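You operate a simulated robot arm through the tools that you are given. There is no shell and no other tool. Be economical: measure what you need, move in short steps, check, and stop when the job is done.

The job below is to be done with a simulated robot arm. You get a single attempt, and the scene is never put back.

Task
Swap circuit card 56 in the middle cage for the spare on the pull-out shelf.
Fine: supply switch off before a card moves and on again after; the old card stands on that shelf. Set down upright: what you pick out.

Only the result counts: the job must be done as asked and must still hold three seconds after the hand-in. Knocking over, shifting, dropping, spilling or breaking anything else fails it.

Robot
A 7-joint arm with a two-finger parallel gripper, fixed in place. Base frame: the origin is at the foot of the arm, x ahead of it, y to its left, z up; the work surface is at about z = 745. Lengths are in mm, angles in rad, forces in N, time in s.
With the tool pointing down near the work surface it reaches from about 260 to 700 mm from the base axis. Its first joint turns from -2.897 to 2.897 rad. Payload 3.43 kg.
Tool frame: the origin (TCP) lies between the finger pads and is the grasp point; the fingertips stand 34 mm ahead of it; z points along the fingers, y is the line along which they close. Largest opening 128 mm; finger width 24, thickness 12; the body of the gripper, 48 by 130 mm, starts 96 mm behind the TCP.
Orientation is that of the tool frame in the base frame, as a unit quaternion [x, y, z, w]. With the fingers straight down and closing along the base's y, the tool's x points along the base's -x, its y along +y and its z along -z.

Tools
- The arm moves only by the tool step_arm. Its argument "targets" is a list of rows, each a list of 2 entries, a list of its own where there are three numbers: the shift along the tool's x, y, z in m, then the turn, a rotation vector about the tool's x, y, z in rad. In form: [[[x, y, z], [rx, ry, rz]], ...]. A call has 1 to 20 rows; each row shifts and turns the commanded pose from where the row before left it, along the tool's axes as they then stand. "hand" is the gripper command, from -1 (shut) to 1 (fully open), values between in proportion, set as the call begins (left out, the last holds). Rows are played at 5 a second. More than 50 mm and 0.15 rad between two rows, or a gripper value outside its range, and nothing of the call is played. Where a pose cannot be reached the arm comes as near as it can. A force on the tool above 90 N (or 10 N above the force at the start of the call, whichever is more), or a blocked arm, ends the call early, and 0.2 s more pass. The fingers move at their own pace (about 108 mm/s each) and stop on an object; they squeeze with about 33 N. The grip force told is the motor's: it shows also when the fingers shut on nothing. Time passes only in rows, and 0.2 s behind the last, so rows that do not move let the fingers close. The reply holds the time, the measured pose of the TCP, the force on the tool along the base axes, the opening and the grip force, in the units named above and with some noise, with the torque about the TCP (base axes, N m) and any sound that the robot's microphone picked up.
- Cameras (640 x 400 px; columns grow to the right, rows downward): "scene" is fixed at [47.5, -498.8, 1572.9]; the picture's right is [0.65, -0.76, 0.00], its down [-0.41, -0.35, -0.84] and it looks along [0.64, 0.54, -0.54] (base axes); focal length 335 px, centre (320, 200). "wrist" rides on the gripper at [76, -11, -160] in the tool frame; the picture's right is [0.15, 0.99, 0.00], its down [-0.88, 0.13, -0.46] and it looks along [-0.45, 0.07, 0.89] (tool axes); focal length 234 px, centre (320, 200). There is no depth. A picture from a camera that has moved, and an enlarged one, comes with that camera's place and axes in the base frame and with its lens.
- snapshot(camera): a new picture of that camera. The clock stands still meanwhile.
- slide_trunk(by): slides the trunk up (or, below 0, down) by that many mm; the arm rides with it, the base frame stays. It gives what a move gives, with no picture.
- inspect(camera, box): a new picture of the part [left, top, right, bottom] of that camera's present view, enlarged. The clock stands still meanwhile.
- finish_job(): hands the job in; it is judged then, once.

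Work in short steps. Places have to be worked out from the pictures, the camera data and where the tool is seen: move nearer, look again, correct. Check each grasp and each placing, and mend what went wrong. You have 120 turns and 68 pictures in all, those below and enlarged ones among them. Open the gripper and draw the arm clear of the work before you hand the job in, unless the task says otherwise; then end with one line.

The tools are called after "Call:" by a JSON object that holds its "fn" and its "kwargs". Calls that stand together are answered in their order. step_arm: Moves the arm, as the interface text tells. Its arguments: {"type":"object","properties":{"targets":{"type":"array"},"hand":{"type":"number"}},"required":["targets"]} The other tools are called the same way: slide_trunk (by) slides the trunk up or down; snapshot (camera) takes a picture; inspect (camera, box) takes an enlarged picture of a part of a camera's view; finish_job () hands the job in.

At the start:

```text
time: 0.0
ee_pos: [514.7, 36.8, 1239.5]
ee_rot: [0.0, 1.0, 0.0, 0.0]
contact_force: [-0.1, -0.6, -0.1]
wrist_torque: [0.01, 0.03, -0.03]
opening: 128.0
grasp_force: 0.0
trunk travel left (down, up): [-275.0, 49.0]
```

scene: 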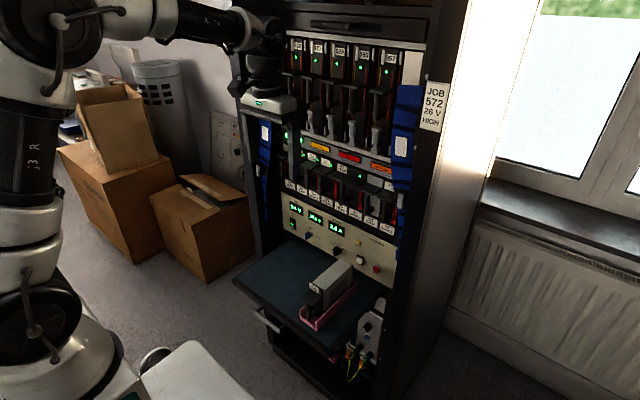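
wrist: 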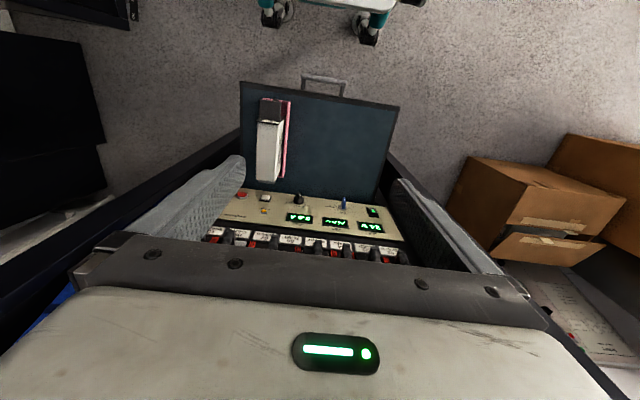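

I start by enlarging the scene view on the rack: the upper cards, the middle cage, and the power panel with shelf.

Call:
{"fn": "inspect", "kwargs": {"camera": "scene", "box": [270, 30, 450, 142]}}

Call:
{"fn": "inspect", "kwargs": {"camera": "scene", "box": [260, 130, 420, 230]}}

Call:
{"fn": "inspect", "kwargs": {"camera": "scene", "box": [230, 200, 420, 320]}}

```text
3.56 times, centred on (360, 86) of scene
camera zoom: at [47.5, -498.8, 1572.9], right [0.65, -0.76, 0.0], down [-0.41, -0.35, -0.84], along [0.64, 0.54, -0.54], focal length 1191 px, centre (178, 605)
```

zoom: 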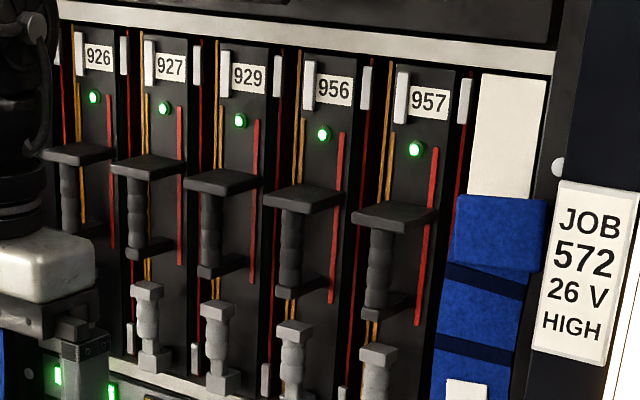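

```text
4.00 times, centred on (340, 180) of scene
camera zoom: at [47.5, -498.8, 1572.9], right [0.65, -0.76, 0.0], down [-0.41, -0.35, -0.84], along [0.64, 0.54, -0.54], focal length 1340 px, centre (240, 280)
```

zoom: 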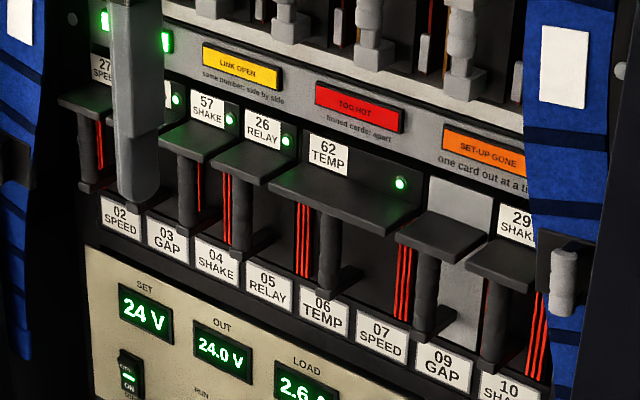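

```text
3.33 times, centred on (325, 260) of scene
camera zoom: at [47.5, -498.8, 1572.9], right [0.65, -0.76, 0.0], down [-0.41, -0.35, -0.84], along [0.64, 0.54, -0.54], focal length 1116 px, centre (303, 0)
```

zoom: 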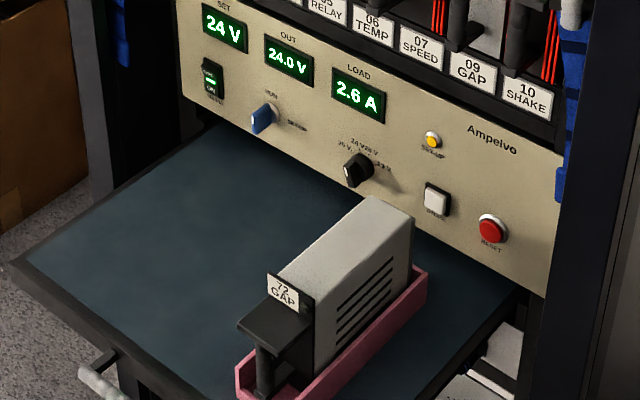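

The middle cage is partly hidden by the arm. I draw the arm back from the rack and start tilting the tool to horizontal in free air.

Call:
{"fn": "step_arm", "kwargs": {"targets": [[[0.04, 0, 0], [0, 0, 0]], [[0.04, 0, 0], [0, 0, 0]], [[0, 0, 0], [0, -0.1428, 0]], [[0, 0, 0], [0, -0.1428, 0]], [[0, 0, 0], [0, -0.1428, 0]], [[0, 0, 0], [0, -0.1428, 0]], [[0, 0, 0], [0, -0.1428, 0]], [[0, 0, 0], [0, -0.1428, 0]], [[0, 0, 0], [0, -0.1428, 0]], [[0, 0, 0], [0, -0.1428, 0]], [[0, 0, 0], [0, -0.1428, 0]], [[0, 0, 0], [0, -0.1428, 0]], [[0, 0, 0], [0, -0.1428, 0]]]}}

Call:
{"fn": "snapshot", "kwargs": {"camera": "scene"}}

Call:
{"fn": "snapshot", "kwargs": {"camera": "wrist"}}

```text
time: 2.2
ee_pos: [452.7, 144.1, 1226.0]
ee_rot: [-0.085, 0.863, 0.081, 0.492]
contact_force: [-0.8, -1.6, -0.5]
wrist_torque: [0.02, 0.0, 0.05]
opening: 128.2
grasp_force: 0.0
out of reach, approached as far as the arm can: row 9, 10, 11
trunk travel left (down, up): [-275.0, 49.0]
stopped in row 11: the arm was blocked; the commanded pose is now the measured one
```

```text
62 pictures are left
```

scene: 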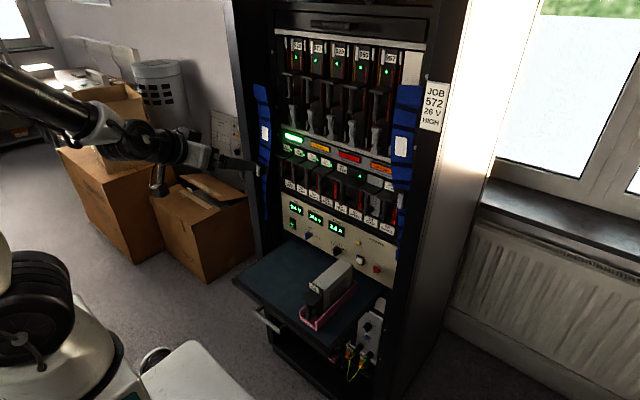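

```text
61 pictures are left
camera wrist: at [283.3, 92.8, 1238.8], right [-0.3, 0.95, -0.07], down [0.03, 0.08, 1.0], along [0.95, 0.29, -0.05], focal length 234 px, centre (320, 200)
```

wrist: 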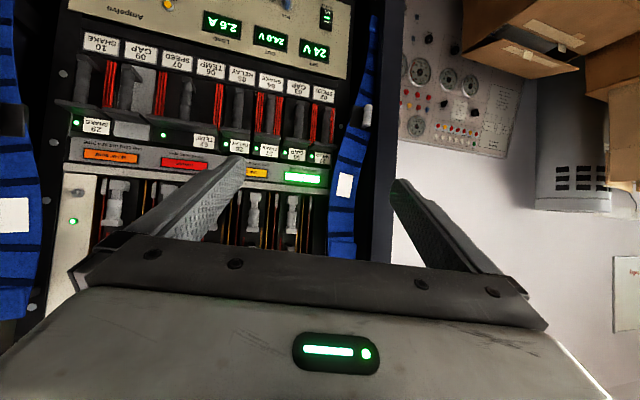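

Clear view of the cage now. I enlarge the scene camera on the middle cage, the lamps and the panel.

Call:
{"fn": "inspect", "kwargs": {"camera": "scene", "box": [270, 125, 350, 175]}}

Call:
{"fn": "inspect", "kwargs": {"camera": "scene", "box": [270, 150, 400, 231]}}

Call:
{"fn": "inspect", "kwargs": {"camera": "scene", "box": [280, 195, 400, 270]}}

Call:
{"fn": "inspect", "kwargs": {"camera": "wrist", "box": [40, 0, 360, 200]}}

```text
8.00 times, centred on (310, 150) of scene
camera zoom: at [47.5, -498.8, 1572.9], right [0.65, -0.76, 0.0], down [-0.41, -0.35, -0.84], along [0.64, 0.54, -0.54], focal length 2679 px, centre (400, 600)
```

zoom: 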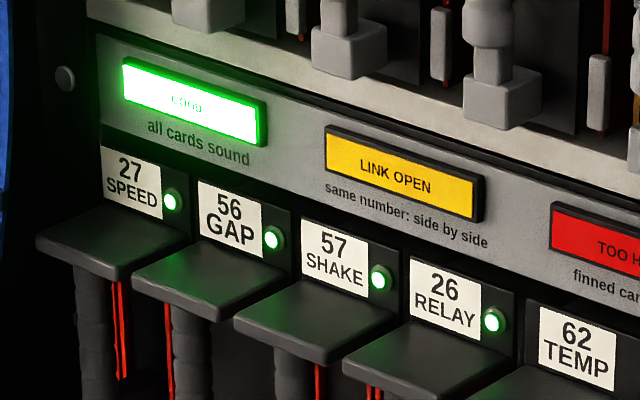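

```text
4.92 times, centred on (335, 190) of scene
camera zoom: at [47.5, -498.8, 1572.9], right [0.65, -0.76, 0.0], down [-0.41, -0.35, -0.84], along [0.64, 0.54, -0.54], focal length 1649 px, centre (246, 247)
```

zoom: 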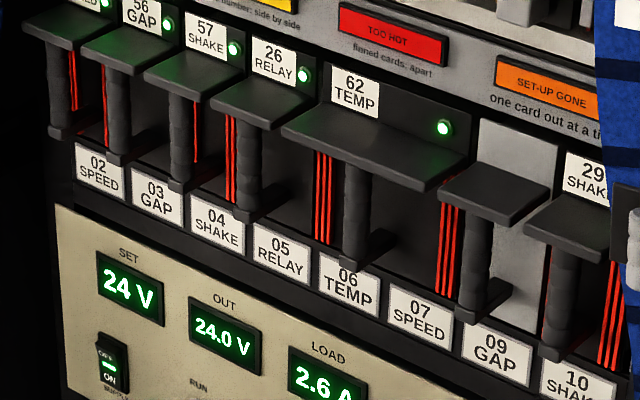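

```text
5.33 times, centred on (340, 232) of scene
camera zoom: at [47.5, -498.8, 1572.9], right [0.65, -0.76, 0.0], down [-0.41, -0.35, -0.84], along [0.64, 0.54, -0.54], focal length 1786 px, centre (213, 27)
```

zoom: 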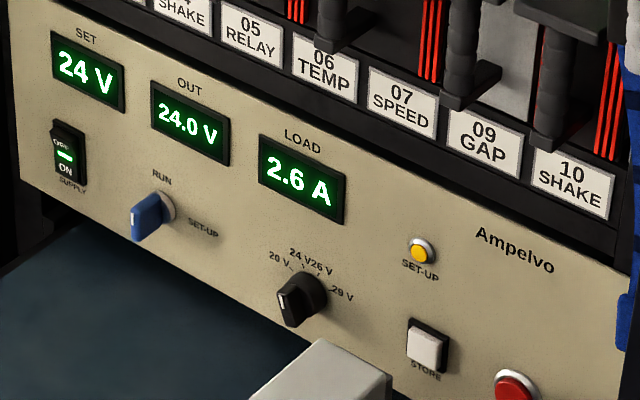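

```text
2.00 times, centred on (200, 100) of wrist
camera zoom: at [283.3, 92.8, 1238.8], right [-0.3, 0.95, -0.07], down [0.03, 0.08, 1.0], along [0.95, 0.29, -0.05], focal length 468 px, centre (560, 400)
```

zoom: 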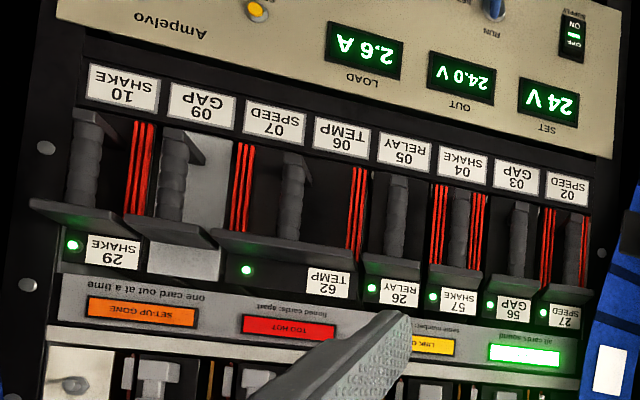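

Card 56 GAP sits in slot 03 (label triangulated at about x=736, y=169, z=992; slot pitch about 54). The simple forward tilt runs into a wrist limit, so I return to tool-down and lower a bit, before swinging the wrist round another way.

Call:
{"fn": "step_arm", "kwargs": {"targets": [[[0, 0, 0], [0.0212, 0.1289, 0.0223]], [[0, 0, 0], [0.0212, 0.1289, 0.0223]], [[0, 0, 0], [0.0212, 0.1289, 0.0223]], [[0, 0, 0], [0.0212, 0.1289, 0.0223]], [[0, 0, 0], [0.0212, 0.1289, 0.0223]], [[0, 0, 0], [0.0212, 0.1289, 0.0223]], [[0, 0, 0], [0.0212, 0.1289, 0.0223]], [[0, 0, 0], [0.0212, 0.1289, 0.0223]], [[0.004, -0.02, 0.036], [0, 0, 0]], [[0.004, -0.02, 0.036], [0, 0, 0]], [[0.004, -0.02, 0.036], [0, 0, 0]], [[0.004, -0.02, 0.036], [0, 0, 0]], [[0.004, -0.02, 0.036], [0, 0, 0]]]}}

```text
time: 5.0
ee_pos: [431.7, 38.5, 1047.8]
ee_rot: [0.006, 1.0, -0.002, 0.005]
contact_force: [-0.1, 0.2, -0.6]
wrist_torque: [0.01, -0.02, 0.0]
opening: 127.7
grasp_force: 0.1
trunk travel left (down, up): [-275.0, 49.0]
```

Tool is straight down again at (432, 38, 1048). Now the swing that brings the tool sideways to +y with the camera on top, pivoting about the wrist.

Call:
{"fn": "step_arm", "kwargs": {"targets": [[[0.0165, 0.018, -0.0015], [-0.0864, 0.0864, 0.0864]], [[0.0165, 0.018, -0.0015], [-0.0864, 0.0864, 0.0864]], [[0.0165, 0.018, -0.0015], [-0.0864, 0.0864, 0.0864]], [[0.0165, 0.018, -0.0015], [-0.0864, 0.0864, 0.0864]], [[0.0165, 0.018, -0.0015], [-0.0864, 0.0864, 0.0864]], [[0.0165, 0.018, -0.0015], [-0.0864, 0.0864, 0.0864]], [[0.0165, 0.018, -0.0015], [-0.0864, 0.0864, 0.0864]], [[0.0165, 0.018, -0.0015], [-0.0864, 0.0864, 0.0864]], [[0.0165, 0.018, -0.0015], [-0.0864, 0.0864, 0.0864]], [[0.0165, 0.018, -0.0015], [-0.0864, 0.0864, 0.0864]], [[0.0165, 0.018, -0.0015], [-0.0864, 0.0864, 0.0864]], [[0.0165, 0.018, -0.0015], [-0.0864, 0.0864, 0.0864]], [[0.0165, 0.018, -0.0015], [-0.0864, 0.0864, 0.0864]], [[0.0165, 0.018, -0.0015], [-0.0864, 0.0864, 0.0864]]]}}

Call:
{"fn": "snapshot", "kwargs": {"camera": "scene"}}

```text
time: 8.0
ee_pos: [434.7, 239.2, 1249.0]
ee_rot: [0.502, 0.498, 0.505, -0.494]
contact_force: [0.0, -0.3, 0.0]
wrist_torque: [-0.03, -0.02, -0.01]
opening: 128.0
grasp_force: 0.0
trunk travel left (down, up): [-275.0, 49.0]
```

```text
56 pictures are left
```

scene: 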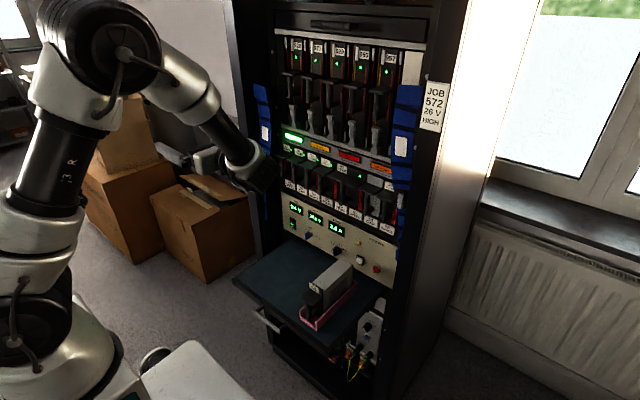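

The swing worked: the tool points to +y, camera on top. I back off 80 mm and yaw it towards the rack.

Call:
{"fn": "step_arm", "kwargs": {"targets": [[[0, -0.04, 0], [0, 0, 0]], [[0, -0.04, 0], [0, 0, 0]], [[0, 0.0285, -0.002], [-0.1428, 0, 0]], [[0, 0.0285, -0.002], [-0.1428, 0, 0]], [[0, 0.0285, -0.002], [-0.1428, 0, 0]], [[0, 0.0285, -0.002], [-0.1428, 0, 0]], [[0, 0.0285, -0.002], [-0.1428, 0, 0]], [[0, 0.0285, -0.002], [-0.1428, 0, 0]], [[0, 0.0285, -0.002], [-0.1428, 0, 0]], [[0, 0.0285, -0.002], [-0.1428, 0, 0]], [[0, 0.0285, -0.002], [-0.1428, 0, 0]], [[0, 0.0285, -0.002], [-0.1428, 0, 0]], [[0, 0.0285, -0.002], [-0.1428, 0, 0]]]}}

Call:
{"fn": "snapshot", "kwargs": {"camera": "wrist"}}

Call:
{"fn": "snapshot", "kwargs": {"camera": "scene"}}

```text
time: 10.8
ee_pos: [537.6, 113.3, 1247.9]
ee_rot: [0.692, 0.131, 0.698, -0.128]
contact_force: [-0.6, 0.6, 0.0]
wrist_torque: [-0.02, 0.0, -0.03]
opening: 127.8
grasp_force: 0.1
out of reach, approached as far as the arm can: row 11, 12, 13
trunk travel left (down, up): [-275.0, 49.0]
```

```text
55 pictures are left
camera wrist: at [383.9, 66.5, 1322.7], right [0.35, -0.92, 0.15], down [-0.37, -0.29, -0.88], along [0.86, 0.26, -0.44], focal length 234 px, centre (320, 200)
```

wrist: 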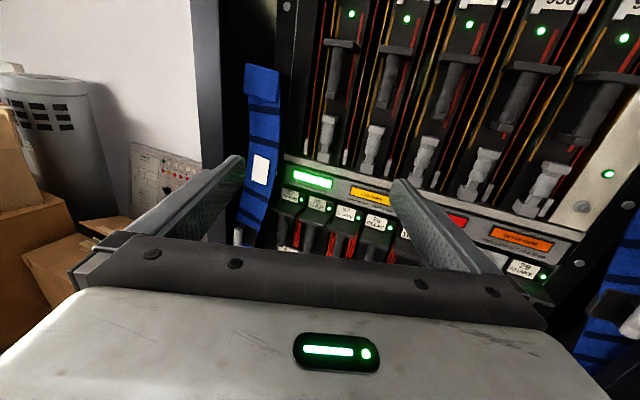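

```text
54 pictures are left
```

scene: 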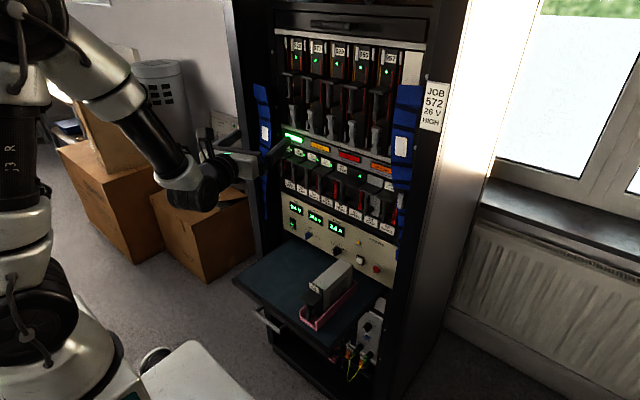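

This swing direction stops about 21° short (a joint limit relative to the arm's azimuth). Mirroring the swing (through −y) should suit slot y≈169 and the shelf better, so I go back and take the other way.

Call:
{"fn": "step_arm", "kwargs": {"targets": [[[0, -0.0285, -0.002], [0.1428, 0, 0]], [[0, -0.0285, -0.002], [0.1428, 0, 0]], [[0, -0.0285, -0.002], [0.1428, 0, 0]], [[0, -0.0285, -0.002], [0.1428, 0, 0]], [[0, -0.0285, -0.002], [0.1428, 0, 0]], [[0, -0.0285, -0.002], [0.1428, 0, 0]], [[0, -0.0285, -0.002], [0.1428, 0, 0]], [[0, -0.0285, -0.002], [0.1428, 0, 0]], [[0, -0.0285, -0.002], [0.1428, 0, 0]], [[0, -0.0285, -0.002], [0.1428, 0, 0]], [[0, -0.0285, -0.002], [0.1428, 0, 0]], [[0, 0.04, 0], [0, 0, 0]], [[0, 0.04, 0], [0, 0, 0]]]}}

```text
time: 13.6
ee_pos: [351.8, 256.8, 1247.2]
ee_rot: [0.398, 0.587, 0.4, -0.581]
contact_force: [0.5, 0.1, -0.1]
wrist_torque: [0.0, -0.01, 0.04]
opening: 128.0
grasp_force: 0.0
trunk travel left (down, up): [-275.0, 49.0]
```

It is 21° past the sideways pose; I correct that and reverse to tool-down.

Call:
{"fn": "step_arm", "kwargs": {"targets": [[[0, 0.0249, -0.0016], [-0.125, 0, 0]], [[0, 0.0249, -0.0016], [-0.125, 0, 0]], [[0, 0.0249, -0.0016], [-0.125, 0, 0]], [[-0.018, -0.0165, -0.0015], [0.0864, -0.0864, -0.0864]], [[-0.018, -0.0165, -0.0015], [0.0864, -0.0864, -0.0864]], [[-0.018, -0.0165, -0.0015], [0.0864, -0.0864, -0.0864]], [[-0.018, -0.0165, -0.0015], [0.0864, -0.0864, -0.0864]], [[-0.018, -0.0165, -0.0015], [0.0864, -0.0864, -0.0864]], [[-0.018, -0.0165, -0.0015], [0.0864, -0.0864, -0.0864]], [[-0.018, -0.0165, -0.0015], [0.0864, -0.0864, -0.0864]], [[-0.018, -0.0165, -0.0015], [0.0864, -0.0864, -0.0864]], [[-0.018, -0.0165, -0.0015], [0.0864, -0.0864, -0.0864]], [[-0.018, -0.0165, -0.0015], [0.0864, -0.0864, -0.0864]], [[-0.018, -0.0165, -0.0015], [0.0864, -0.0864, -0.0864]], [[-0.018, -0.0165, -0.0015], [0.0864, -0.0864, -0.0864]], [[-0.018, -0.0165, -0.0015], [0.0864, -0.0864, -0.0864]], [[-0.018, -0.0165, -0.0015], [0.0864, -0.0864, -0.0864]]]}}

```text
time: 17.2
ee_pos: [428.0, 68.2, 1048.5]
ee_rot: [0.003, 1.0, -0.001, 0.005]
contact_force: [0.5, 0.3, -0.1]
wrist_torque: [0.01, 0.0, 0.02]
opening: 128.0
grasp_force: 0.0
trunk travel left (down, up): [-275.0, 49.0]
```

Back at tool-down (428, 68, 1048). Now the mirrored swing, with the wrist further left.

Call:
{"fn": "step_arm", "kwargs": {"targets": [[[0, 0.04, 0], [0, 0, 0]], [[0, 0.04, 0], [0, 0, 0]], [[0.0165, -0.018, -0.0015], [0.0864, 0.0864, -0.0864]], [[0.0165, -0.018, -0.0015], [0.0864, 0.0864, -0.0864]], [[0.0165, -0.018, -0.0015], [0.0864, 0.0864, -0.0864]], [[0.0165, -0.018, -0.0015], [0.0864, 0.0864, -0.0864]], [[0.0165, -0.018, -0.0015], [0.0864, 0.0864, -0.0864]], [[0.0165, -0.018, -0.0015], [0.0864, 0.0864, -0.0864]], [[0.0165, -0.018, -0.0015], [0.0864, 0.0864, -0.0864]], [[0.0165, -0.018, -0.0015], [0.0864, 0.0864, -0.0864]], [[0.0165, -0.018, -0.0015], [0.0864, 0.0864, -0.0864]], [[0.0165, -0.018, -0.0015], [0.0864, 0.0864, -0.0864]], [[0.0165, -0.018, -0.0015], [0.0864, 0.0864, -0.0864]], [[0.0165, -0.018, -0.0015], [0.0864, 0.0864, -0.0864]], [[0.0165, -0.018, -0.0015], [0.0864, 0.0864, -0.0864]], [[0.0165, -0.018, -0.0015], [0.0864, 0.0864, -0.0864]], [[0, 0.04, 0], [0, 0, 0]], [[0, 0.04, 0], [0, 0, 0]]]}}

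Call:
{"fn": "step_arm", "kwargs": {"targets": [[[0, -0.0285, -0.002], [0.1428, 0, 0]], [[0, -0.0285, -0.002], [0.1428, 0, 0]], [[0, -0.0285, -0.002], [0.1428, 0, 0]], [[0, -0.0285, -0.002], [0.1428, 0, 0]], [[0, -0.0285, -0.002], [0.1428, 0, 0]], [[0, -0.0285, -0.002], [0.1428, 0, 0]], [[0, -0.0285, -0.002], [0.1428, 0, 0]], [[0, -0.0285, -0.002], [0.1428, 0, 0]], [[0, -0.0285, -0.002], [0.1428, 0, 0]], [[0, -0.0285, -0.002], [0.1428, 0, 0]], [[0, -0.0285, -0.002], [0.1428, 0, 0]]]}}

```text
time: 21.0
ee_pos: [345.7, -49.5, 1247.1]
ee_rot: [-0.497, 0.502, -0.501, -0.5]
contact_force: [0.2, 0.6, 0.6]
wrist_torque: [0.04, -0.03, -0.02]
opening: 128.0
grasp_force: 0.1
trunk travel left (down, up): [-275.0, 49.0]
```

```text
time: 23.4
ee_pos: [546.2, 149.7, 1248.9]
ee_rot: [0.705, -0.001, 0.71, 0.003]
contact_force: [0.2, 0.0, -0.4]
wrist_torque: [-0.02, 0.04, 0.02]
opening: 128.0
grasp_force: 0.1
trunk travel left (down, up): [-275.0, 49.0]
```

Now the tool points squarely at the rack with the camera on top. I lower the trunk 200 mm to bring the arm to working height, then look.

Call:
{"fn": "slide_trunk", "kwargs": {"by": -200}}

Call:
{"fn": "snapshot", "kwargs": {"camera": "wrist"}}

Call:
{"fn": "snapshot", "kwargs": {"camera": "scene"}}

```text
time: 25.6
ee_pos: [547.5, 148.3, 1049.7]
ee_rot: [0.704, -0.001, 0.71, 0.003]
contact_force: [-0.9, -0.5, 0.3]
wrist_torque: [0.0, 0.01, -0.04]
opening: 127.9
grasp_force: 0.0
trunk travel left (down, up): [-75.0, 249.0]
```

```text
53 pictures are left
camera wrist: at [387.3, 161.2, 1122.0], right [-0.01, -0.99, 0.15], down [-0.45, -0.13, -0.88], along [0.89, -0.07, -0.44], focal length 234 px, centre (320, 200)
```

wrist: 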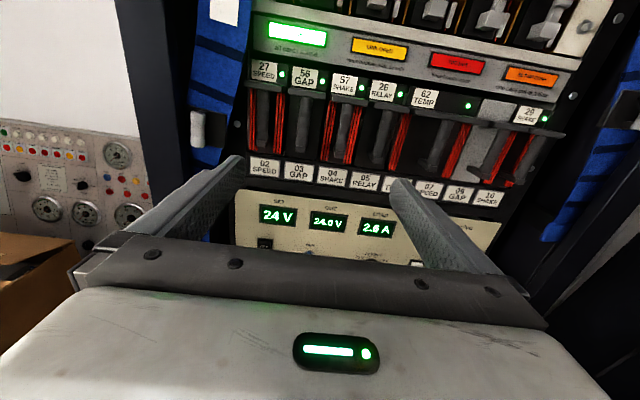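

```text
52 pictures are left
```

scene: 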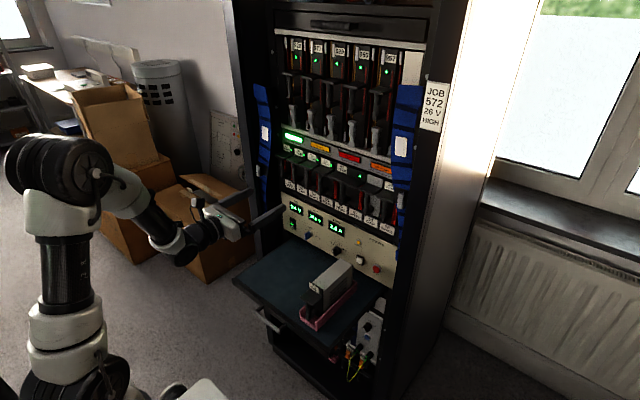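

I move left and down (about y=222, z=930), backing off slightly, for a clearer look at the supply switch.

Call:
{"fn": "step_arm", "kwargs": {"targets": [[[-0.03, -0.018, -0.01], [0, 0, 0]], [[-0.03, -0.018, -0.01], [0, 0, 0]], [[-0.03, -0.018, -0.01], [0, 0, 0]], [[-0.03, -0.018, -0.01], [0, 0, 0]]]}}

Call:
{"fn": "snapshot", "kwargs": {"camera": "wrist"}}

```text
time: 26.6
ee_pos: [508.7, 221.8, 927.2]
ee_rot: [0.703, -0.002, 0.711, 0.004]
contact_force: [-0.4, 0.6, -0.9]
wrist_torque: [0.0, 0.05, 0.02]
opening: 127.9
grasp_force: 0.0
trunk travel left (down, up): [-75.0, 249.0]
```

```text
51 pictures are left
camera wrist: at [348.0, 234.4, 1001.4], right [-0.01, -0.99, 0.15], down [-0.45, -0.13, -0.88], along [0.89, -0.07, -0.44], focal length 234 px, centre (320, 200)
```

wrist: 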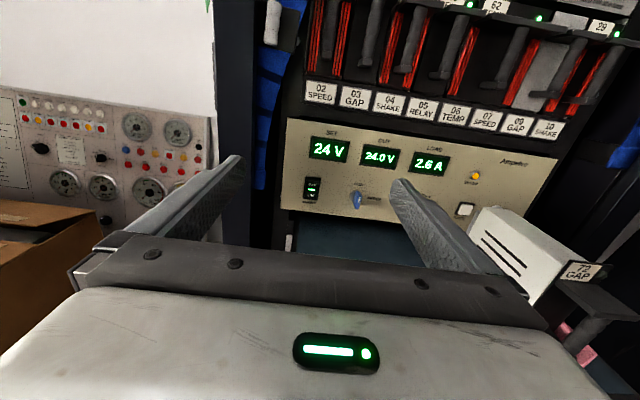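

Call:
{"fn": "inspect", "kwargs": {"camera": "wrist", "box": [280, 120, 400, 220]}}

Call:
{"fn": "inspect", "kwargs": {"camera": "scene", "box": [280, 195, 344, 235]}}

```text
4.00 times, centred on (340, 170) of wrist
camera zoom: at [348.0, 234.4, 1001.4], right [-0.01, -0.99, 0.15], down [-0.45, -0.13, -0.88], along [0.89, -0.07, -0.44], focal length 937 px, centre (240, 320)
```

zoom: 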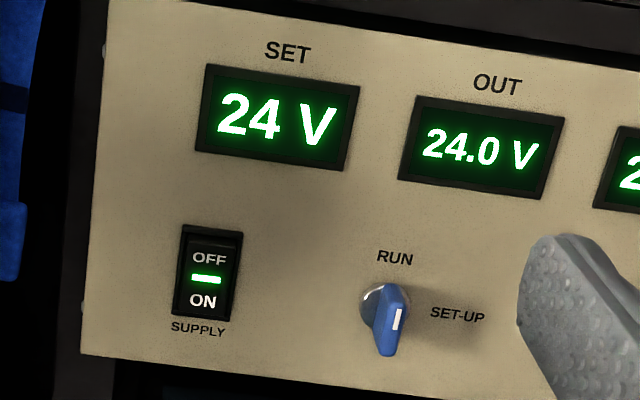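

```text
10.00 times, centred on (312, 215) of scene
camera zoom: at [47.5, -498.8, 1572.9], right [0.65, -0.76, 0.0], down [-0.41, -0.35, -0.84], along [0.64, 0.54, -0.54], focal length 3349 px, centre (400, 50)
```

zoom: 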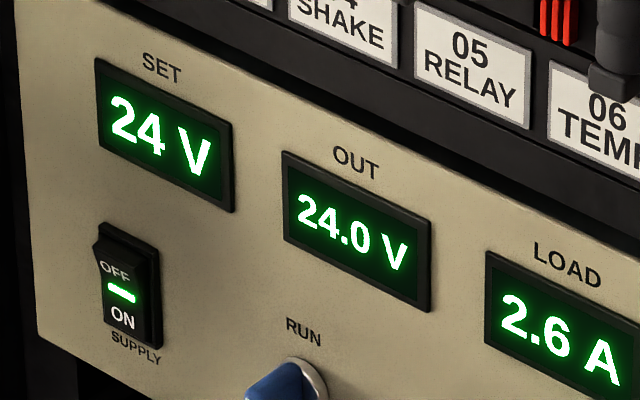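

The switch centre comes out at about (735, 222, 830); it's ON, with the upper OFF half standing proud. I close the hand and approach the OFF half at z≈846.

Call:
{"fn": "step_arm", "kwargs": {"targets": [[[-0.0203, 0, 0.0], [0, 0, 0]], [[-0.0203, 0, 0.03], [0, 0, 0]], [[-0.0203, 0, 0.03], [0, 0, 0]], [[-0.0203, 0, 0.03], [0, 0, 0]], [[0, 0, 0.03], [0, 0, 0]], [[0, 0, 0.03], [0, 0, 0]]], "hand": -1}}

Call:
{"fn": "inspect", "kwargs": {"camera": "scene", "box": [260, 185, 340, 235]}}

Call:
{"fn": "snapshot", "kwargs": {"camera": "wrist"}}

```text
time: 28.0
ee_pos: [659.9, 219.3, 847.2]
ee_rot: [0.704, -0.001, 0.71, 0.004]
contact_force: [-0.2, 0.5, -0.2]
wrist_torque: [0.0, 0.0, 0.01]
opening: 0.0
grasp_force: 33.0
trunk travel left (down, up): [-75.0, 249.0]
```

```text
8.00 times, centred on (300, 210) of scene
camera zoom: at [47.5, -498.8, 1572.9], right [0.65, -0.76, 0.0], down [-0.41, -0.35, -0.84], along [0.64, 0.54, -0.54], focal length 2679 px, centre (480, 120)
```

zoom: 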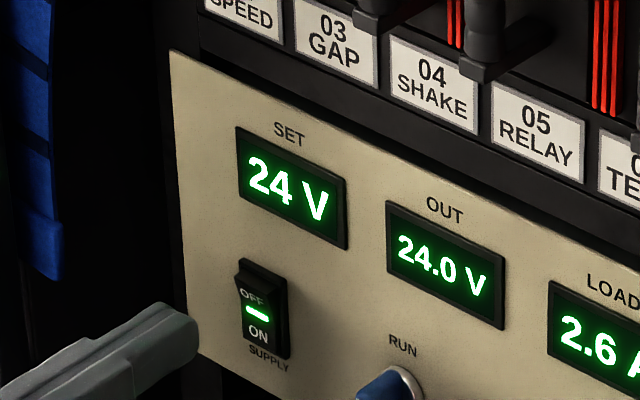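

```text
47 pictures are left
camera wrist: at [500.4, 232.1, 921.2], right [-0.01, -0.99, 0.15], down [-0.45, -0.13, -0.88], along [0.89, -0.07, -0.44], focal length 234 px, centre (320, 200)
```

wrist: 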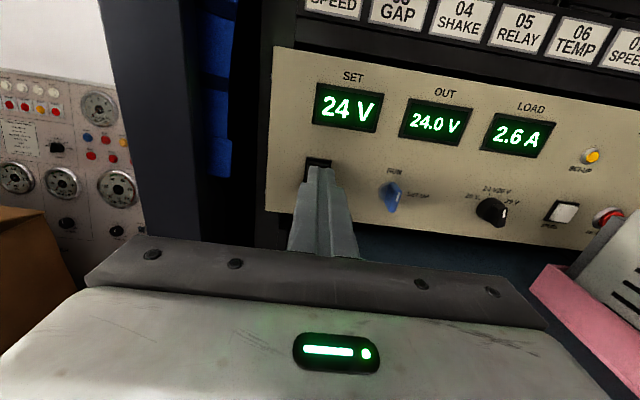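

Aligned with the OFF half; tip is at x≈694. I advance in small steps until it presses.

Call:
{"fn": "step_arm", "kwargs": {"targets": [[[0, -0.002, 0.008], [0, 0, 0]], [[0, 0, 0.008], [0, 0, 0]], [[0, 0, 0.005], [0, 0, 0]], [[0, 0, 0.004], [0, 0, 0]]]}}

```text
time: 29.0
ee_pos: [685.0, 220.9, 848.2]
ee_rot: [0.705, -0.002, 0.71, 0.003]
contact_force: [0.9, 0.0, -0.7]
wrist_torque: [0.03, 0.0, -0.05]
opening: 0.0
grasp_force: 32.3
trunk travel left (down, up): [-75.0, 249.0]
```

Tip at x≈719 and no contact yet; continuing in 3 mm steps.

Call:
{"fn": "step_arm", "kwargs": {"targets": [[[0, 0, 0.003], [0, 0, 0]], [[0, 0, 0.003], [0, 0, 0]]]}}

Call:
{"fn": "inspect", "kwargs": {"camera": "scene", "box": [260, 185, 340, 235]}}

```text
time: 29.6
ee_pos: [690.3, 220.7, 848.0]
ee_rot: [0.704, -0.002, 0.71, 0.004]
contact_force: [-0.4, 0.4, -0.3]
wrist_torque: [-0.01, -0.01, 0.01]
opening: 0.0
grasp_force: 33.0
trunk travel left (down, up): [-75.0, 249.0]
```

```text
8.00 times, centred on (300, 210) of scene
camera zoom: at [47.5, -498.8, 1572.9], right [0.65, -0.76, 0.0], down [-0.41, -0.35, -0.84], along [0.64, 0.54, -0.54], focal length 2679 px, centre (480, 120)
```

zoom: 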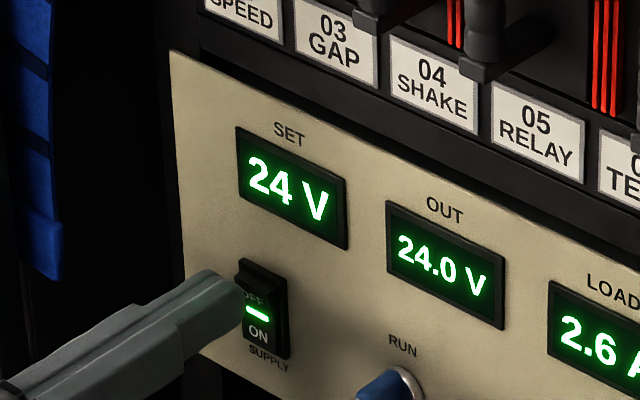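

Tip is right on the OFF lettering, just before contact. Continuing.

Call:
{"fn": "step_arm", "kwargs": {"targets": [[[0, 0, 0.003], [0, 0, 0]], [[0, 0, 0.003], [0, 0, 0]], [[0, 0, 0.003], [0, 0, 0]]]}}

```text
time: 30.4
ee_pos: [699.7, 220.7, 849.1]
ee_rot: [0.704, -0.001, 0.71, 0.003]
contact_force: [0.3, -0.3, -0.4]
wrist_torque: [-0.01, 0.02, 0.0]
opening: 0.0
grasp_force: 33.3
trunk travel left (down, up): [-75.0, 249.0]
```

Call:
{"fn": "inspect", "kwargs": {"camera": "scene", "box": [260, 185, 340, 235]}}

```text
8.00 times, centred on (300, 210) of scene
camera zoom: at [47.5, -498.8, 1572.9], right [0.65, -0.76, 0.0], down [-0.41, -0.35, -0.84], along [0.64, 0.54, -0.54], focal length 2679 px, centre (480, 120)
```

zoom: 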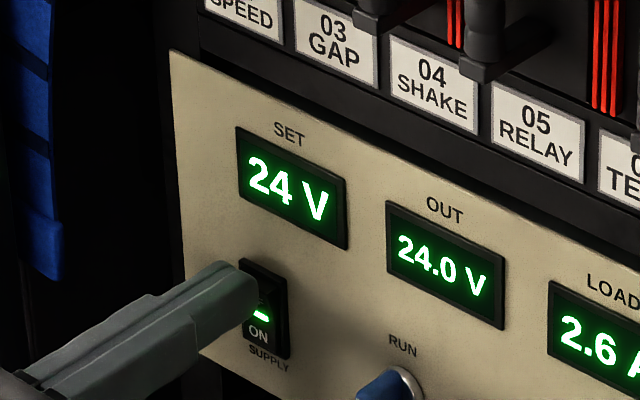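

Not switched yet; the tip sits squarely on the OFF half. A few more small steps.

Call:
{"fn": "step_arm", "kwargs": {"targets": [[[0, 0, 0.002], [0, 0, 0]], [[0, 0, 0.002], [0, 0, 0]]]}}

Call:
{"fn": "step_arm", "kwargs": {"targets": [[[0, 0, 0.002], [0, 0, 0]], [[0, 0, 0.002], [0, 0, 0]]]}}

Call:
{"fn": "inspect", "kwargs": {"camera": "scene", "box": [260, 185, 340, 235]}}

```text
time: 31.0
ee_pos: [704.3, 221.2, 848.7]
ee_rot: [0.704, 0.0, 0.71, 0.002]
contact_force: [-0.8, -0.5, 1.2]
wrist_torque: [0.01, 0.02, -0.01]
opening: 0.0
grasp_force: 33.0
trunk travel left (down, up): [-75.0, 249.0]
```

```text
time: 31.6
ee_pos: [706.1, 220.8, 848.4]
ee_rot: [0.705, -0.001, 0.709, 0.003]
contact_force: [-23.5, -4.2, 1.5]
wrist_torque: [0.0, 0.15, -0.13]
opening: 0.0
grasp_force: 33.0
trunk travel left (down, up): [-75.0, 249.0]
```

```text
8.00 times, centred on (300, 210) of scene
camera zoom: at [47.5, -498.8, 1572.9], right [0.65, -0.76, 0.0], down [-0.41, -0.35, -0.84], along [0.64, 0.54, -0.54], focal length 2679 px, centre (480, 120)
```

zoom: 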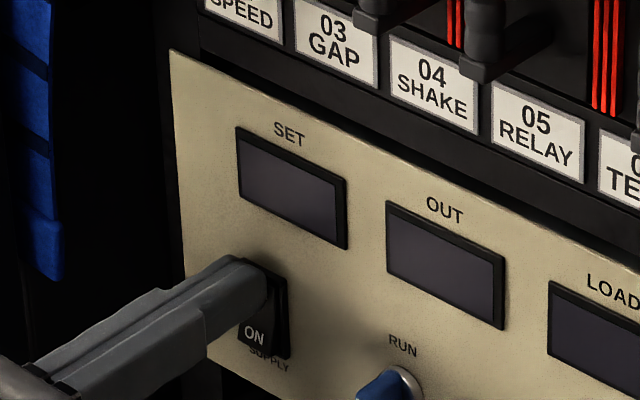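

The supply is off (displays dark). I retract and rise in front of card 56's handle with the hand partly open.

Call:
{"fn": "step_arm", "kwargs": {"targets": [[[0, 0, -0.05], [0, 0, 0]], [[0, 0, -0.05], [0, 0, 0]], [[0, 0, -0.05], [0, 0, 0]], [[0.038, 0.0104, 0], [0, 0, 0]], [[0.038, 0.0104, 0], [0, 0, 0]], [[0.038, 0.0104, 0], [0, 0, 0]], [[0.038, 0.0104, 0], [0, 0, 0]], [[0.038, 0.0104, 0], [0, 0, 0]]], "hand": -0.2}}

Call:
{"fn": "snapshot", "kwargs": {"camera": "wrist"}}

Call:
{"fn": "inspect", "kwargs": {"camera": "scene", "box": [264, 140, 344, 190]}}

```text
time: 33.4
ee_pos: [557.8, 170.1, 1036.8]
ee_rot: [0.704, -0.001, 0.71, 0.004]
contact_force: [0.8, 0.6, 0.2]
wrist_torque: [-0.02, -0.02, -0.05]
opening: 51.2
grasp_force: 0.2
trunk travel left (down, up): [-75.0, 249.0]
```

```text
43 pictures are left
camera wrist: at [396.7, 183.3, 1110.5], right [-0.01, -0.99, 0.15], down [-0.45, -0.13, -0.88], along [0.89, -0.07, -0.44], focal length 234 px, centre (320, 200)
```

wrist: 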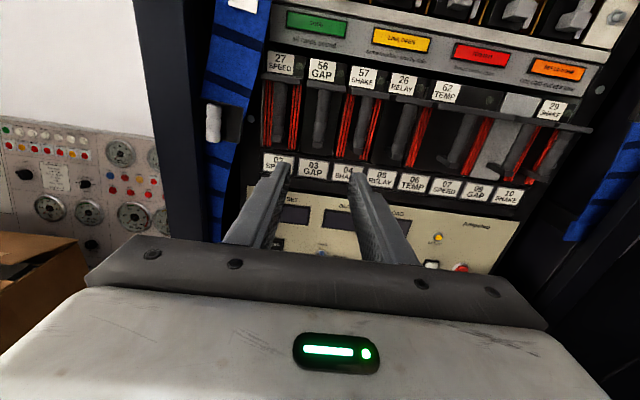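

```text
8.00 times, centred on (304, 165) of scene
camera zoom: at [47.5, -498.8, 1572.9], right [0.65, -0.76, 0.0], down [-0.41, -0.35, -0.84], along [0.64, 0.54, -0.54], focal length 2679 px, centre (448, 480)
```

zoom: 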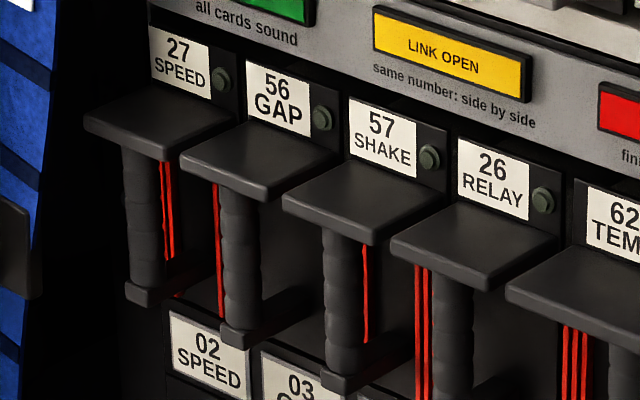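

Call:
{"fn": "inspect", "kwargs": {"camera": "wrist", "box": [250, 30, 410, 190]}}

```text
2.50 times, centred on (330, 110) of wrist
camera zoom: at [396.7, 183.3, 1110.5], right [-0.01, -0.99, 0.15], down [-0.45, -0.13, -0.88], along [0.89, -0.07, -0.44], focal length 585 px, centre (295, 425)
```

zoom: 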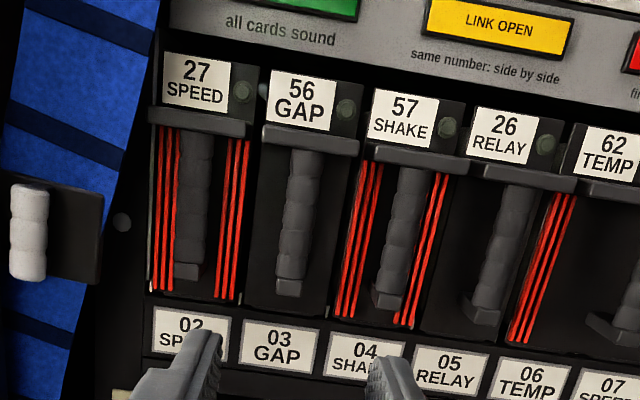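

Card 56's handle bar triangulates to about (709, 175), z from 1043 to 1100, 16 mm thick. I narrow the opening to 30 mm, to stay clear of the neighbours' fins, and approach to x≈640.

Call:
{"fn": "step_arm", "kwargs": {"targets": [[[0.017, -0.0025, 0.0], [0, 0, 0]], [[0.017, -0.0025, 0.02], [0, 0, 0]], [[0, 0, 0.03], [0, 0, 0]], [[0, 0, 0.03], [0, 0, 0]]], "hand": -0.53}}

Call:
{"fn": "snapshot", "kwargs": {"camera": "wrist"}}

Call:
{"fn": "inspect", "kwargs": {"camera": "scene", "box": [264, 140, 344, 190]}}

```text
time: 34.4
ee_pos: [634.8, 173.5, 1072.3]
ee_rot: [0.704, -0.001, 0.71, 0.004]
contact_force: [0.7, -0.2, 1.0]
wrist_torque: [-0.01, 0.02, 0.0]
opening: 30.1
grasp_force: 0.1
trunk travel left (down, up): [-75.0, 249.0]
```

```text
40 pictures are left
camera wrist: at [475.1, 187.7, 1145.3], right [-0.01, -0.99, 0.15], down [-0.45, -0.13, -0.88], along [0.89, -0.07, -0.44], focal length 234 px, centre (320, 200)
```

wrist: 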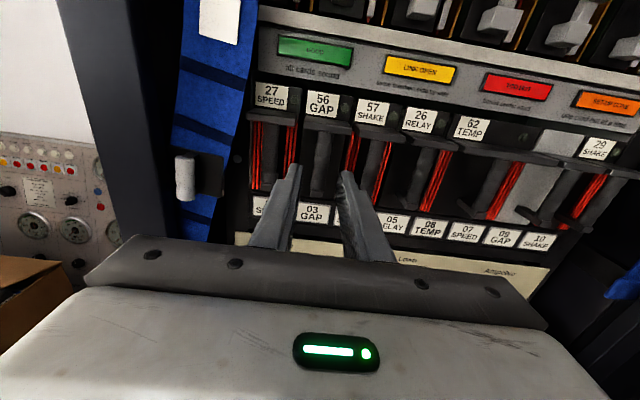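

```text
8.00 times, centred on (304, 165) of scene
camera zoom: at [47.5, -498.8, 1572.9], right [0.65, -0.76, 0.0], down [-0.41, -0.35, -0.84], along [0.64, 0.54, -0.54], focal length 2679 px, centre (448, 480)
```

zoom: 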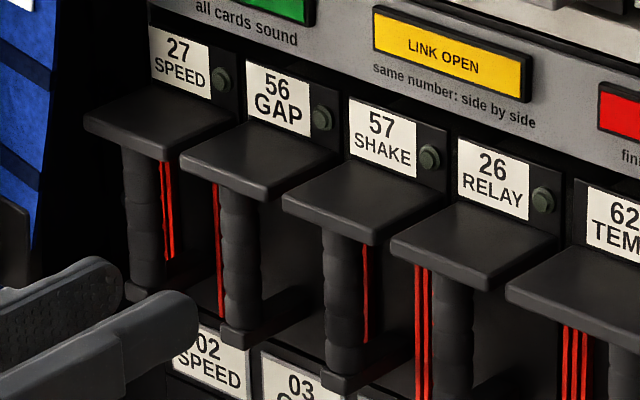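

Call:
{"fn": "inspect", "kwargs": {"camera": "wrist", "box": [270, 80, 370, 200]}}

```text
3.33 times, centred on (320, 140) of wrist
camera zoom: at [475.1, 187.7, 1145.3], right [-0.01, -0.99, 0.15], down [-0.45, -0.13, -0.88], along [0.89, -0.07, -0.44], focal length 781 px, centre (320, 400)
```

zoom: 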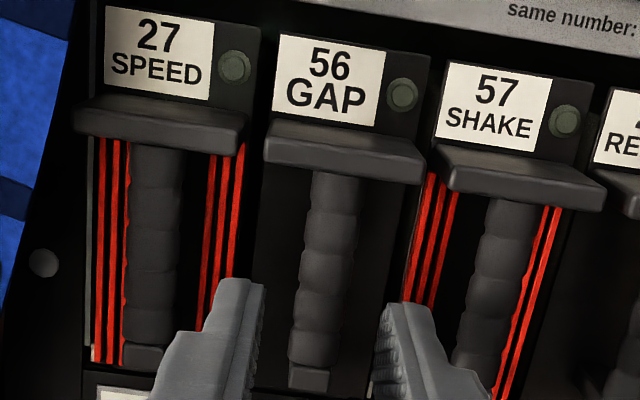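

The bar lies at y≈175 between the fingers. I shift 1.5 mm left and advance to x≈693, then close.

Call:
{"fn": "step_arm", "kwargs": {"targets": [[[0, -0.0015, 0.02], [0, 0, 0]], [[0, 0, 0.02], [0, 0, 0]], [[0, 0, 0.018], [0, 0, 0]]]}}

Call:
{"fn": "step_arm", "kwargs": {"targets": [[[0, 0, 0], [0, 0, 0]], [[0, 0, 0], [0, 0, 0]], [[0, 0, 0], [0, 0, 0]]], "hand": -1}}

Call:
{"fn": "inspect", "kwargs": {"camera": "wrist", "box": [270, 80, 370, 200]}}

```text
time: 35.2
ee_pos: [693.9, 176.3, 1071.9]
ee_rot: [0.704, -0.001, 0.71, 0.003]
contact_force: [-0.5, 0.1, -0.7]
wrist_torque: [0.02, 0.01, 0.0]
opening: 30.2
grasp_force: 0.2
trunk travel left (down, up): [-75.0, 249.0]
```

```text
time: 36.0
ee_pos: [693.2, 175.6, 1071.9]
ee_rot: [0.704, -0.001, 0.71, 0.003]
contact_force: [1.0, 0.0, 0.7]
wrist_torque: [0.08, -0.06, -0.03]
opening: 16.2
grasp_force: 33.0
trunk travel left (down, up): [-75.0, 249.0]
```

```text
3.33 times, centred on (320, 140) of wrist
camera zoom: at [533.5, 188.7, 1146.3], right [-0.01, -0.99, 0.15], down [-0.45, -0.13, -0.88], along [0.89, -0.07, -0.44], focal length 781 px, centre (320, 400)
```

zoom: 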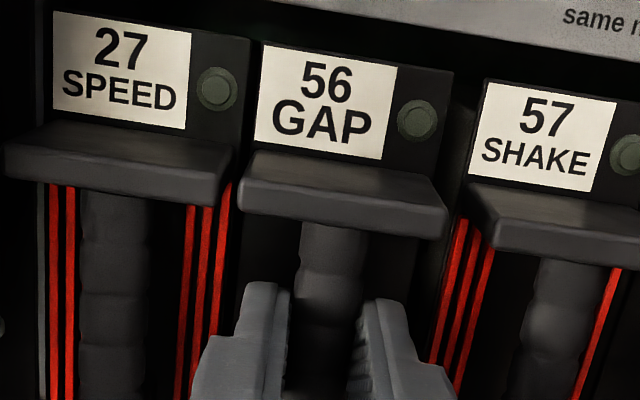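

Gripped: opening 16.2, 33 N. I pull card 56 straight out in small steps (reference seated grasp: x=693.2, y=175.6, z=1071.9).

Call:
{"fn": "step_arm", "kwargs": {"targets": [[[0, 0, -0.01], [0, 0, 0]], [[0, 0, -0.01], [0, 0, 0]], [[0, 0, -0.01], [0, 0, 0]], [[0, 0, -0.01], [0, 0, 0]]]}}

Call:
{"fn": "inspect", "kwargs": {"camera": "scene", "box": [250, 130, 362, 200]}}

```text
time: 37.0
ee_pos: [652.8, 176.1, 1072.2]
ee_rot: [0.703, -0.002, 0.711, 0.004]
contact_force: [0.9, 0.0, 2.9]
wrist_torque: [0.09, -0.42, -0.08]
opening: 16.8
grasp_force: 32.4
trunk travel left (down, up): [-75.0, 249.0]
```

```text
5.71 times, centred on (306, 165) of scene
camera zoom: at [47.5, -498.8, 1572.9], right [0.65, -0.76, 0.0], down [-0.41, -0.35, -0.84], along [0.64, 0.54, -0.54], focal length 1914 px, centre (400, 400)
```

zoom: 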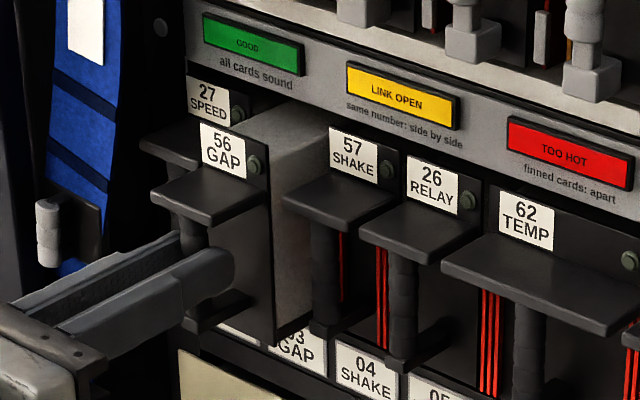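

It slides out cleanly. Continuing the pull.

Call:
{"fn": "step_arm", "kwargs": {"targets": [[[0, 0, -0.015], [0, 0, 0]], [[0, 0, -0.015], [0, 0, 0]], [[0, 0, -0.015], [0, 0, 0]], [[0, 0, -0.015], [0, 0, 0]], [[0, 0, -0.015], [0, 0, 0]], [[0, 0, -0.015], [0, 0, 0]]]}}

Call:
{"fn": "snapshot", "kwargs": {"camera": "scene"}}

```text
time: 38.4
ee_pos: [562.9, 176.7, 1071.1]
ee_rot: [0.704, -0.001, 0.71, 0.003]
contact_force: [-0.5, 0.2, 3.3]
wrist_torque: [0.12, -0.84, -0.02]
opening: 16.5
grasp_force: 33.4
trunk travel left (down, up): [-75.0, 249.0]
```

```text
35 pictures are left
```

scene: 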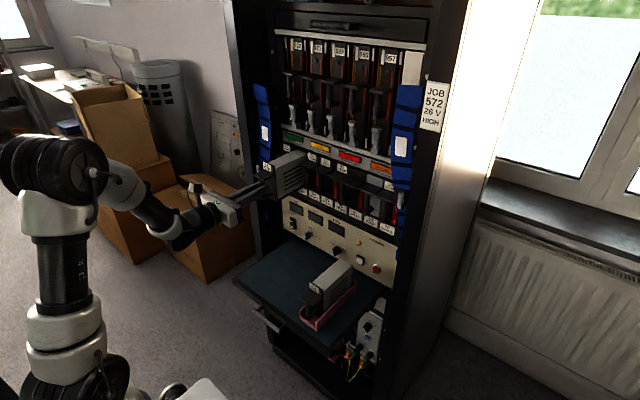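

Call:
{"fn": "inspect", "kwargs": {"camera": "scene", "box": [240, 130, 352, 200]}}

Call:
{"fn": "inspect", "kwargs": {"camera": "scene", "box": [230, 235, 390, 335]}}

```text
5.71 times, centred on (296, 165) of scene
camera zoom: at [47.5, -498.8, 1572.9], right [0.65, -0.76, 0.0], down [-0.41, -0.35, -0.84], along [0.64, 0.54, -0.54], focal length 1914 px, centre (457, 400)
```

zoom: 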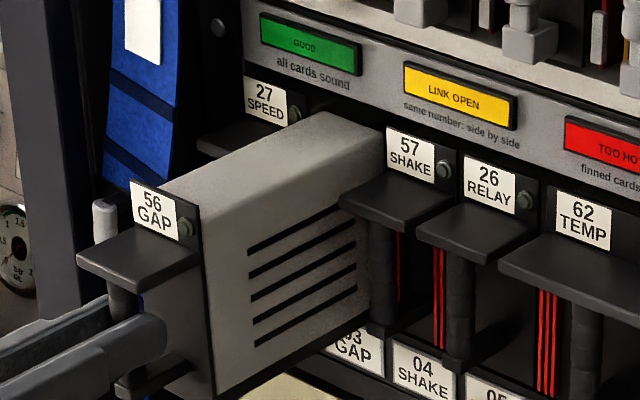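

```text
4.00 times, centred on (310, 285) of scene
camera zoom: at [47.5, -498.8, 1572.9], right [0.65, -0.76, 0.0], down [-0.41, -0.35, -0.84], along [0.64, 0.54, -0.54], focal length 1340 px, centre (360, -140)
```

zoom: 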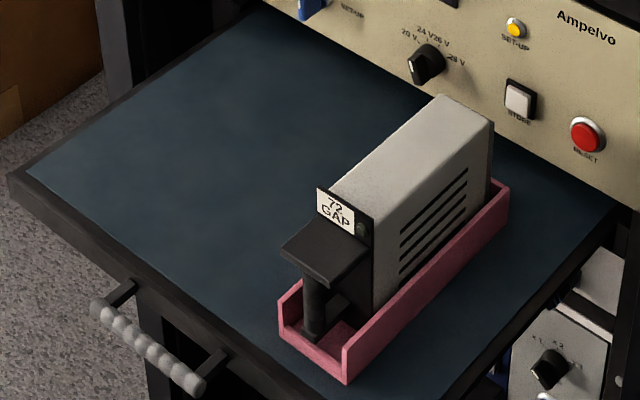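

The card body looks about 130 mm deep, so it's nearly out. I pull to x≈485 to clear the neighbours' handles.

Call:
{"fn": "step_arm", "kwargs": {"targets": [[[0, 0, -0.015], [0, 0, 0]], [[0, 0, -0.015], [0, 0, 0]], [[0, 0, -0.016], [0, 0, 0]], [[0, 0, -0.016], [0, 0, 0]], [[0, 0, -0.016], [0, 0, 0]]]}}

Call:
{"fn": "inspect", "kwargs": {"camera": "scene", "box": [200, 110, 360, 210]}}

Call:
{"fn": "snapshot", "kwargs": {"camera": "wrist"}}

```text
time: 39.6
ee_pos: [485.8, 177.5, 1069.4]
ee_rot: [0.704, -0.001, 0.71, 0.003]
contact_force: [-0.1, 0.2, -0.1]
wrist_torque: [0.0, 0.25, 0.01]
opening: 16.7
grasp_force: 33.4
trunk travel left (down, up): [-75.0, 249.0]
```

```text
4.00 times, centred on (280, 160) of scene
camera zoom: at [47.5, -498.8, 1572.9], right [0.65, -0.76, 0.0], down [-0.41, -0.35, -0.84], along [0.64, 0.54, -0.54], focal length 1340 px, centre (480, 360)
```

zoom: 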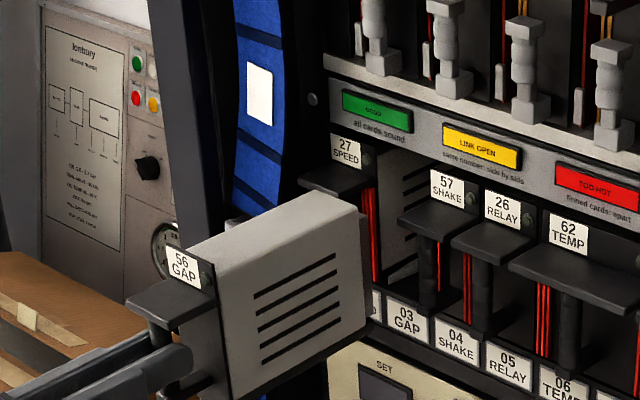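

```text
31 pictures are left
camera wrist: at [325.6, 190.7, 1143.6], right [-0.01, -0.99, 0.15], down [-0.45, -0.13, -0.88], along [0.89, -0.07, -0.44], focal length 234 px, centre (320, 200)
```

wrist: 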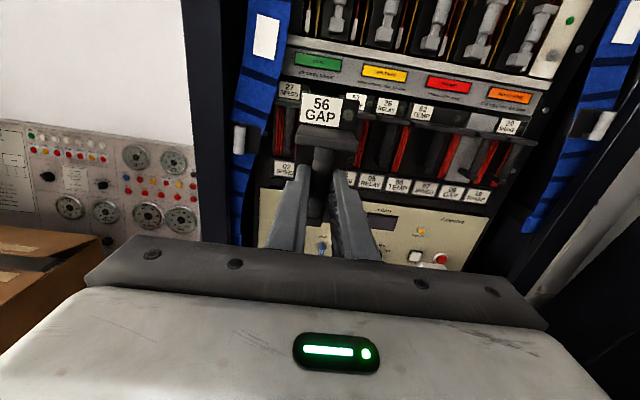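

Card 56 is fully out and level. I carry it down and right, towards the free left-centre part of the shelf (y≈95).

Call:
{"fn": "step_arm", "kwargs": {"targets": [[[-0.03, 0.0, 0], [0, 0, 0]], [[-0.034, 0.0165, 0], [0, 0, 0]], [[-0.034, 0.0165, 0], [0, 0, 0]], [[-0.034, 0.0165, 0], [0, 0, 0]], [[-0.034, 0.0165, 0], [0, 0, 0]], [[-0.02, 0.0165, 0], [0, 0, 0]]]}}

Call:
{"fn": "snapshot", "kwargs": {"camera": "scene"}}

```text
time: 41.0
ee_pos: [493.3, 100.0, 882.1]
ee_rot: [0.704, -0.002, 0.71, 0.003]
contact_force: [0.0, 0.1, -0.5]
wrist_torque: [0.03, 0.26, -0.03]
opening: 16.7
grasp_force: 32.8
out of reach, approached as far as the arm can: row 2, 3
trunk travel left (down, up): [-75.0, 249.0]
```

```text
30 pictures are left
```

scene: 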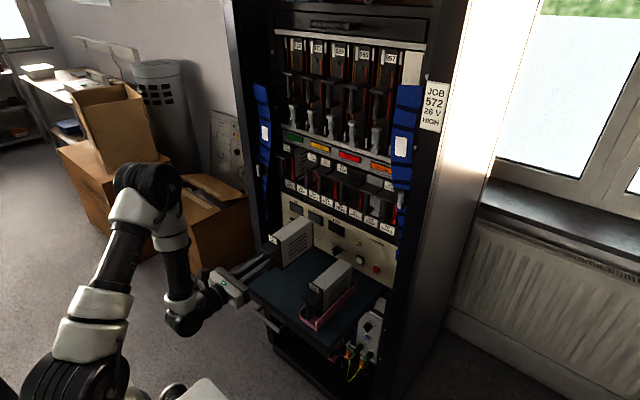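

Held fine at (493, 100, 882). I move forward 20 mm and down to z≈815, and check the gap to the shelf.

Call:
{"fn": "step_arm", "kwargs": {"targets": [[[-0.02, 0.001, 0.01], [0, 0, 0]], [[-0.02, 0.001, 0.01], [0, 0, 0]], [[-0.02, 0.001, 0.0], [0, 0, 0]], [[-0.008, 0.001, 0.0], [0, 0, 0]]]}}

Call:
{"fn": "inspect", "kwargs": {"camera": "scene", "box": [220, 215, 380, 315]}}

```text
time: 42.0
ee_pos: [513.7, 95.5, 815.5]
ee_rot: [0.704, -0.001, 0.71, 0.003]
contact_force: [0.4, 0.9, 0.5]
wrist_torque: [0.02, 0.26, 0.0]
opening: 16.6
grasp_force: 32.6
trunk travel left (down, up): [-75.0, 249.0]
```

```text
4.00 times, centred on (300, 265) of scene
camera zoom: at [47.5, -498.8, 1572.9], right [0.65, -0.76, 0.0], down [-0.41, -0.35, -0.84], along [0.64, 0.54, -0.54], focal length 1340 px, centre (400, -60)
```

zoom: 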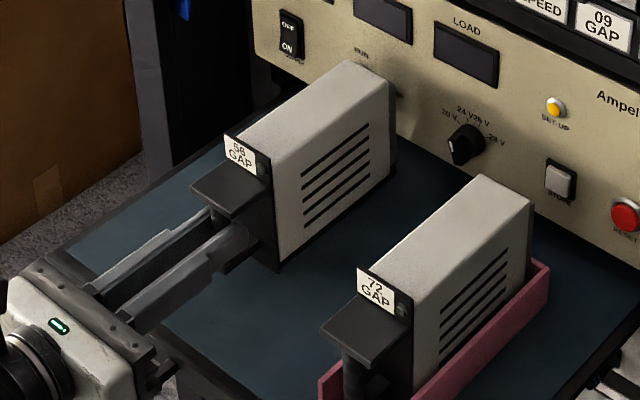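

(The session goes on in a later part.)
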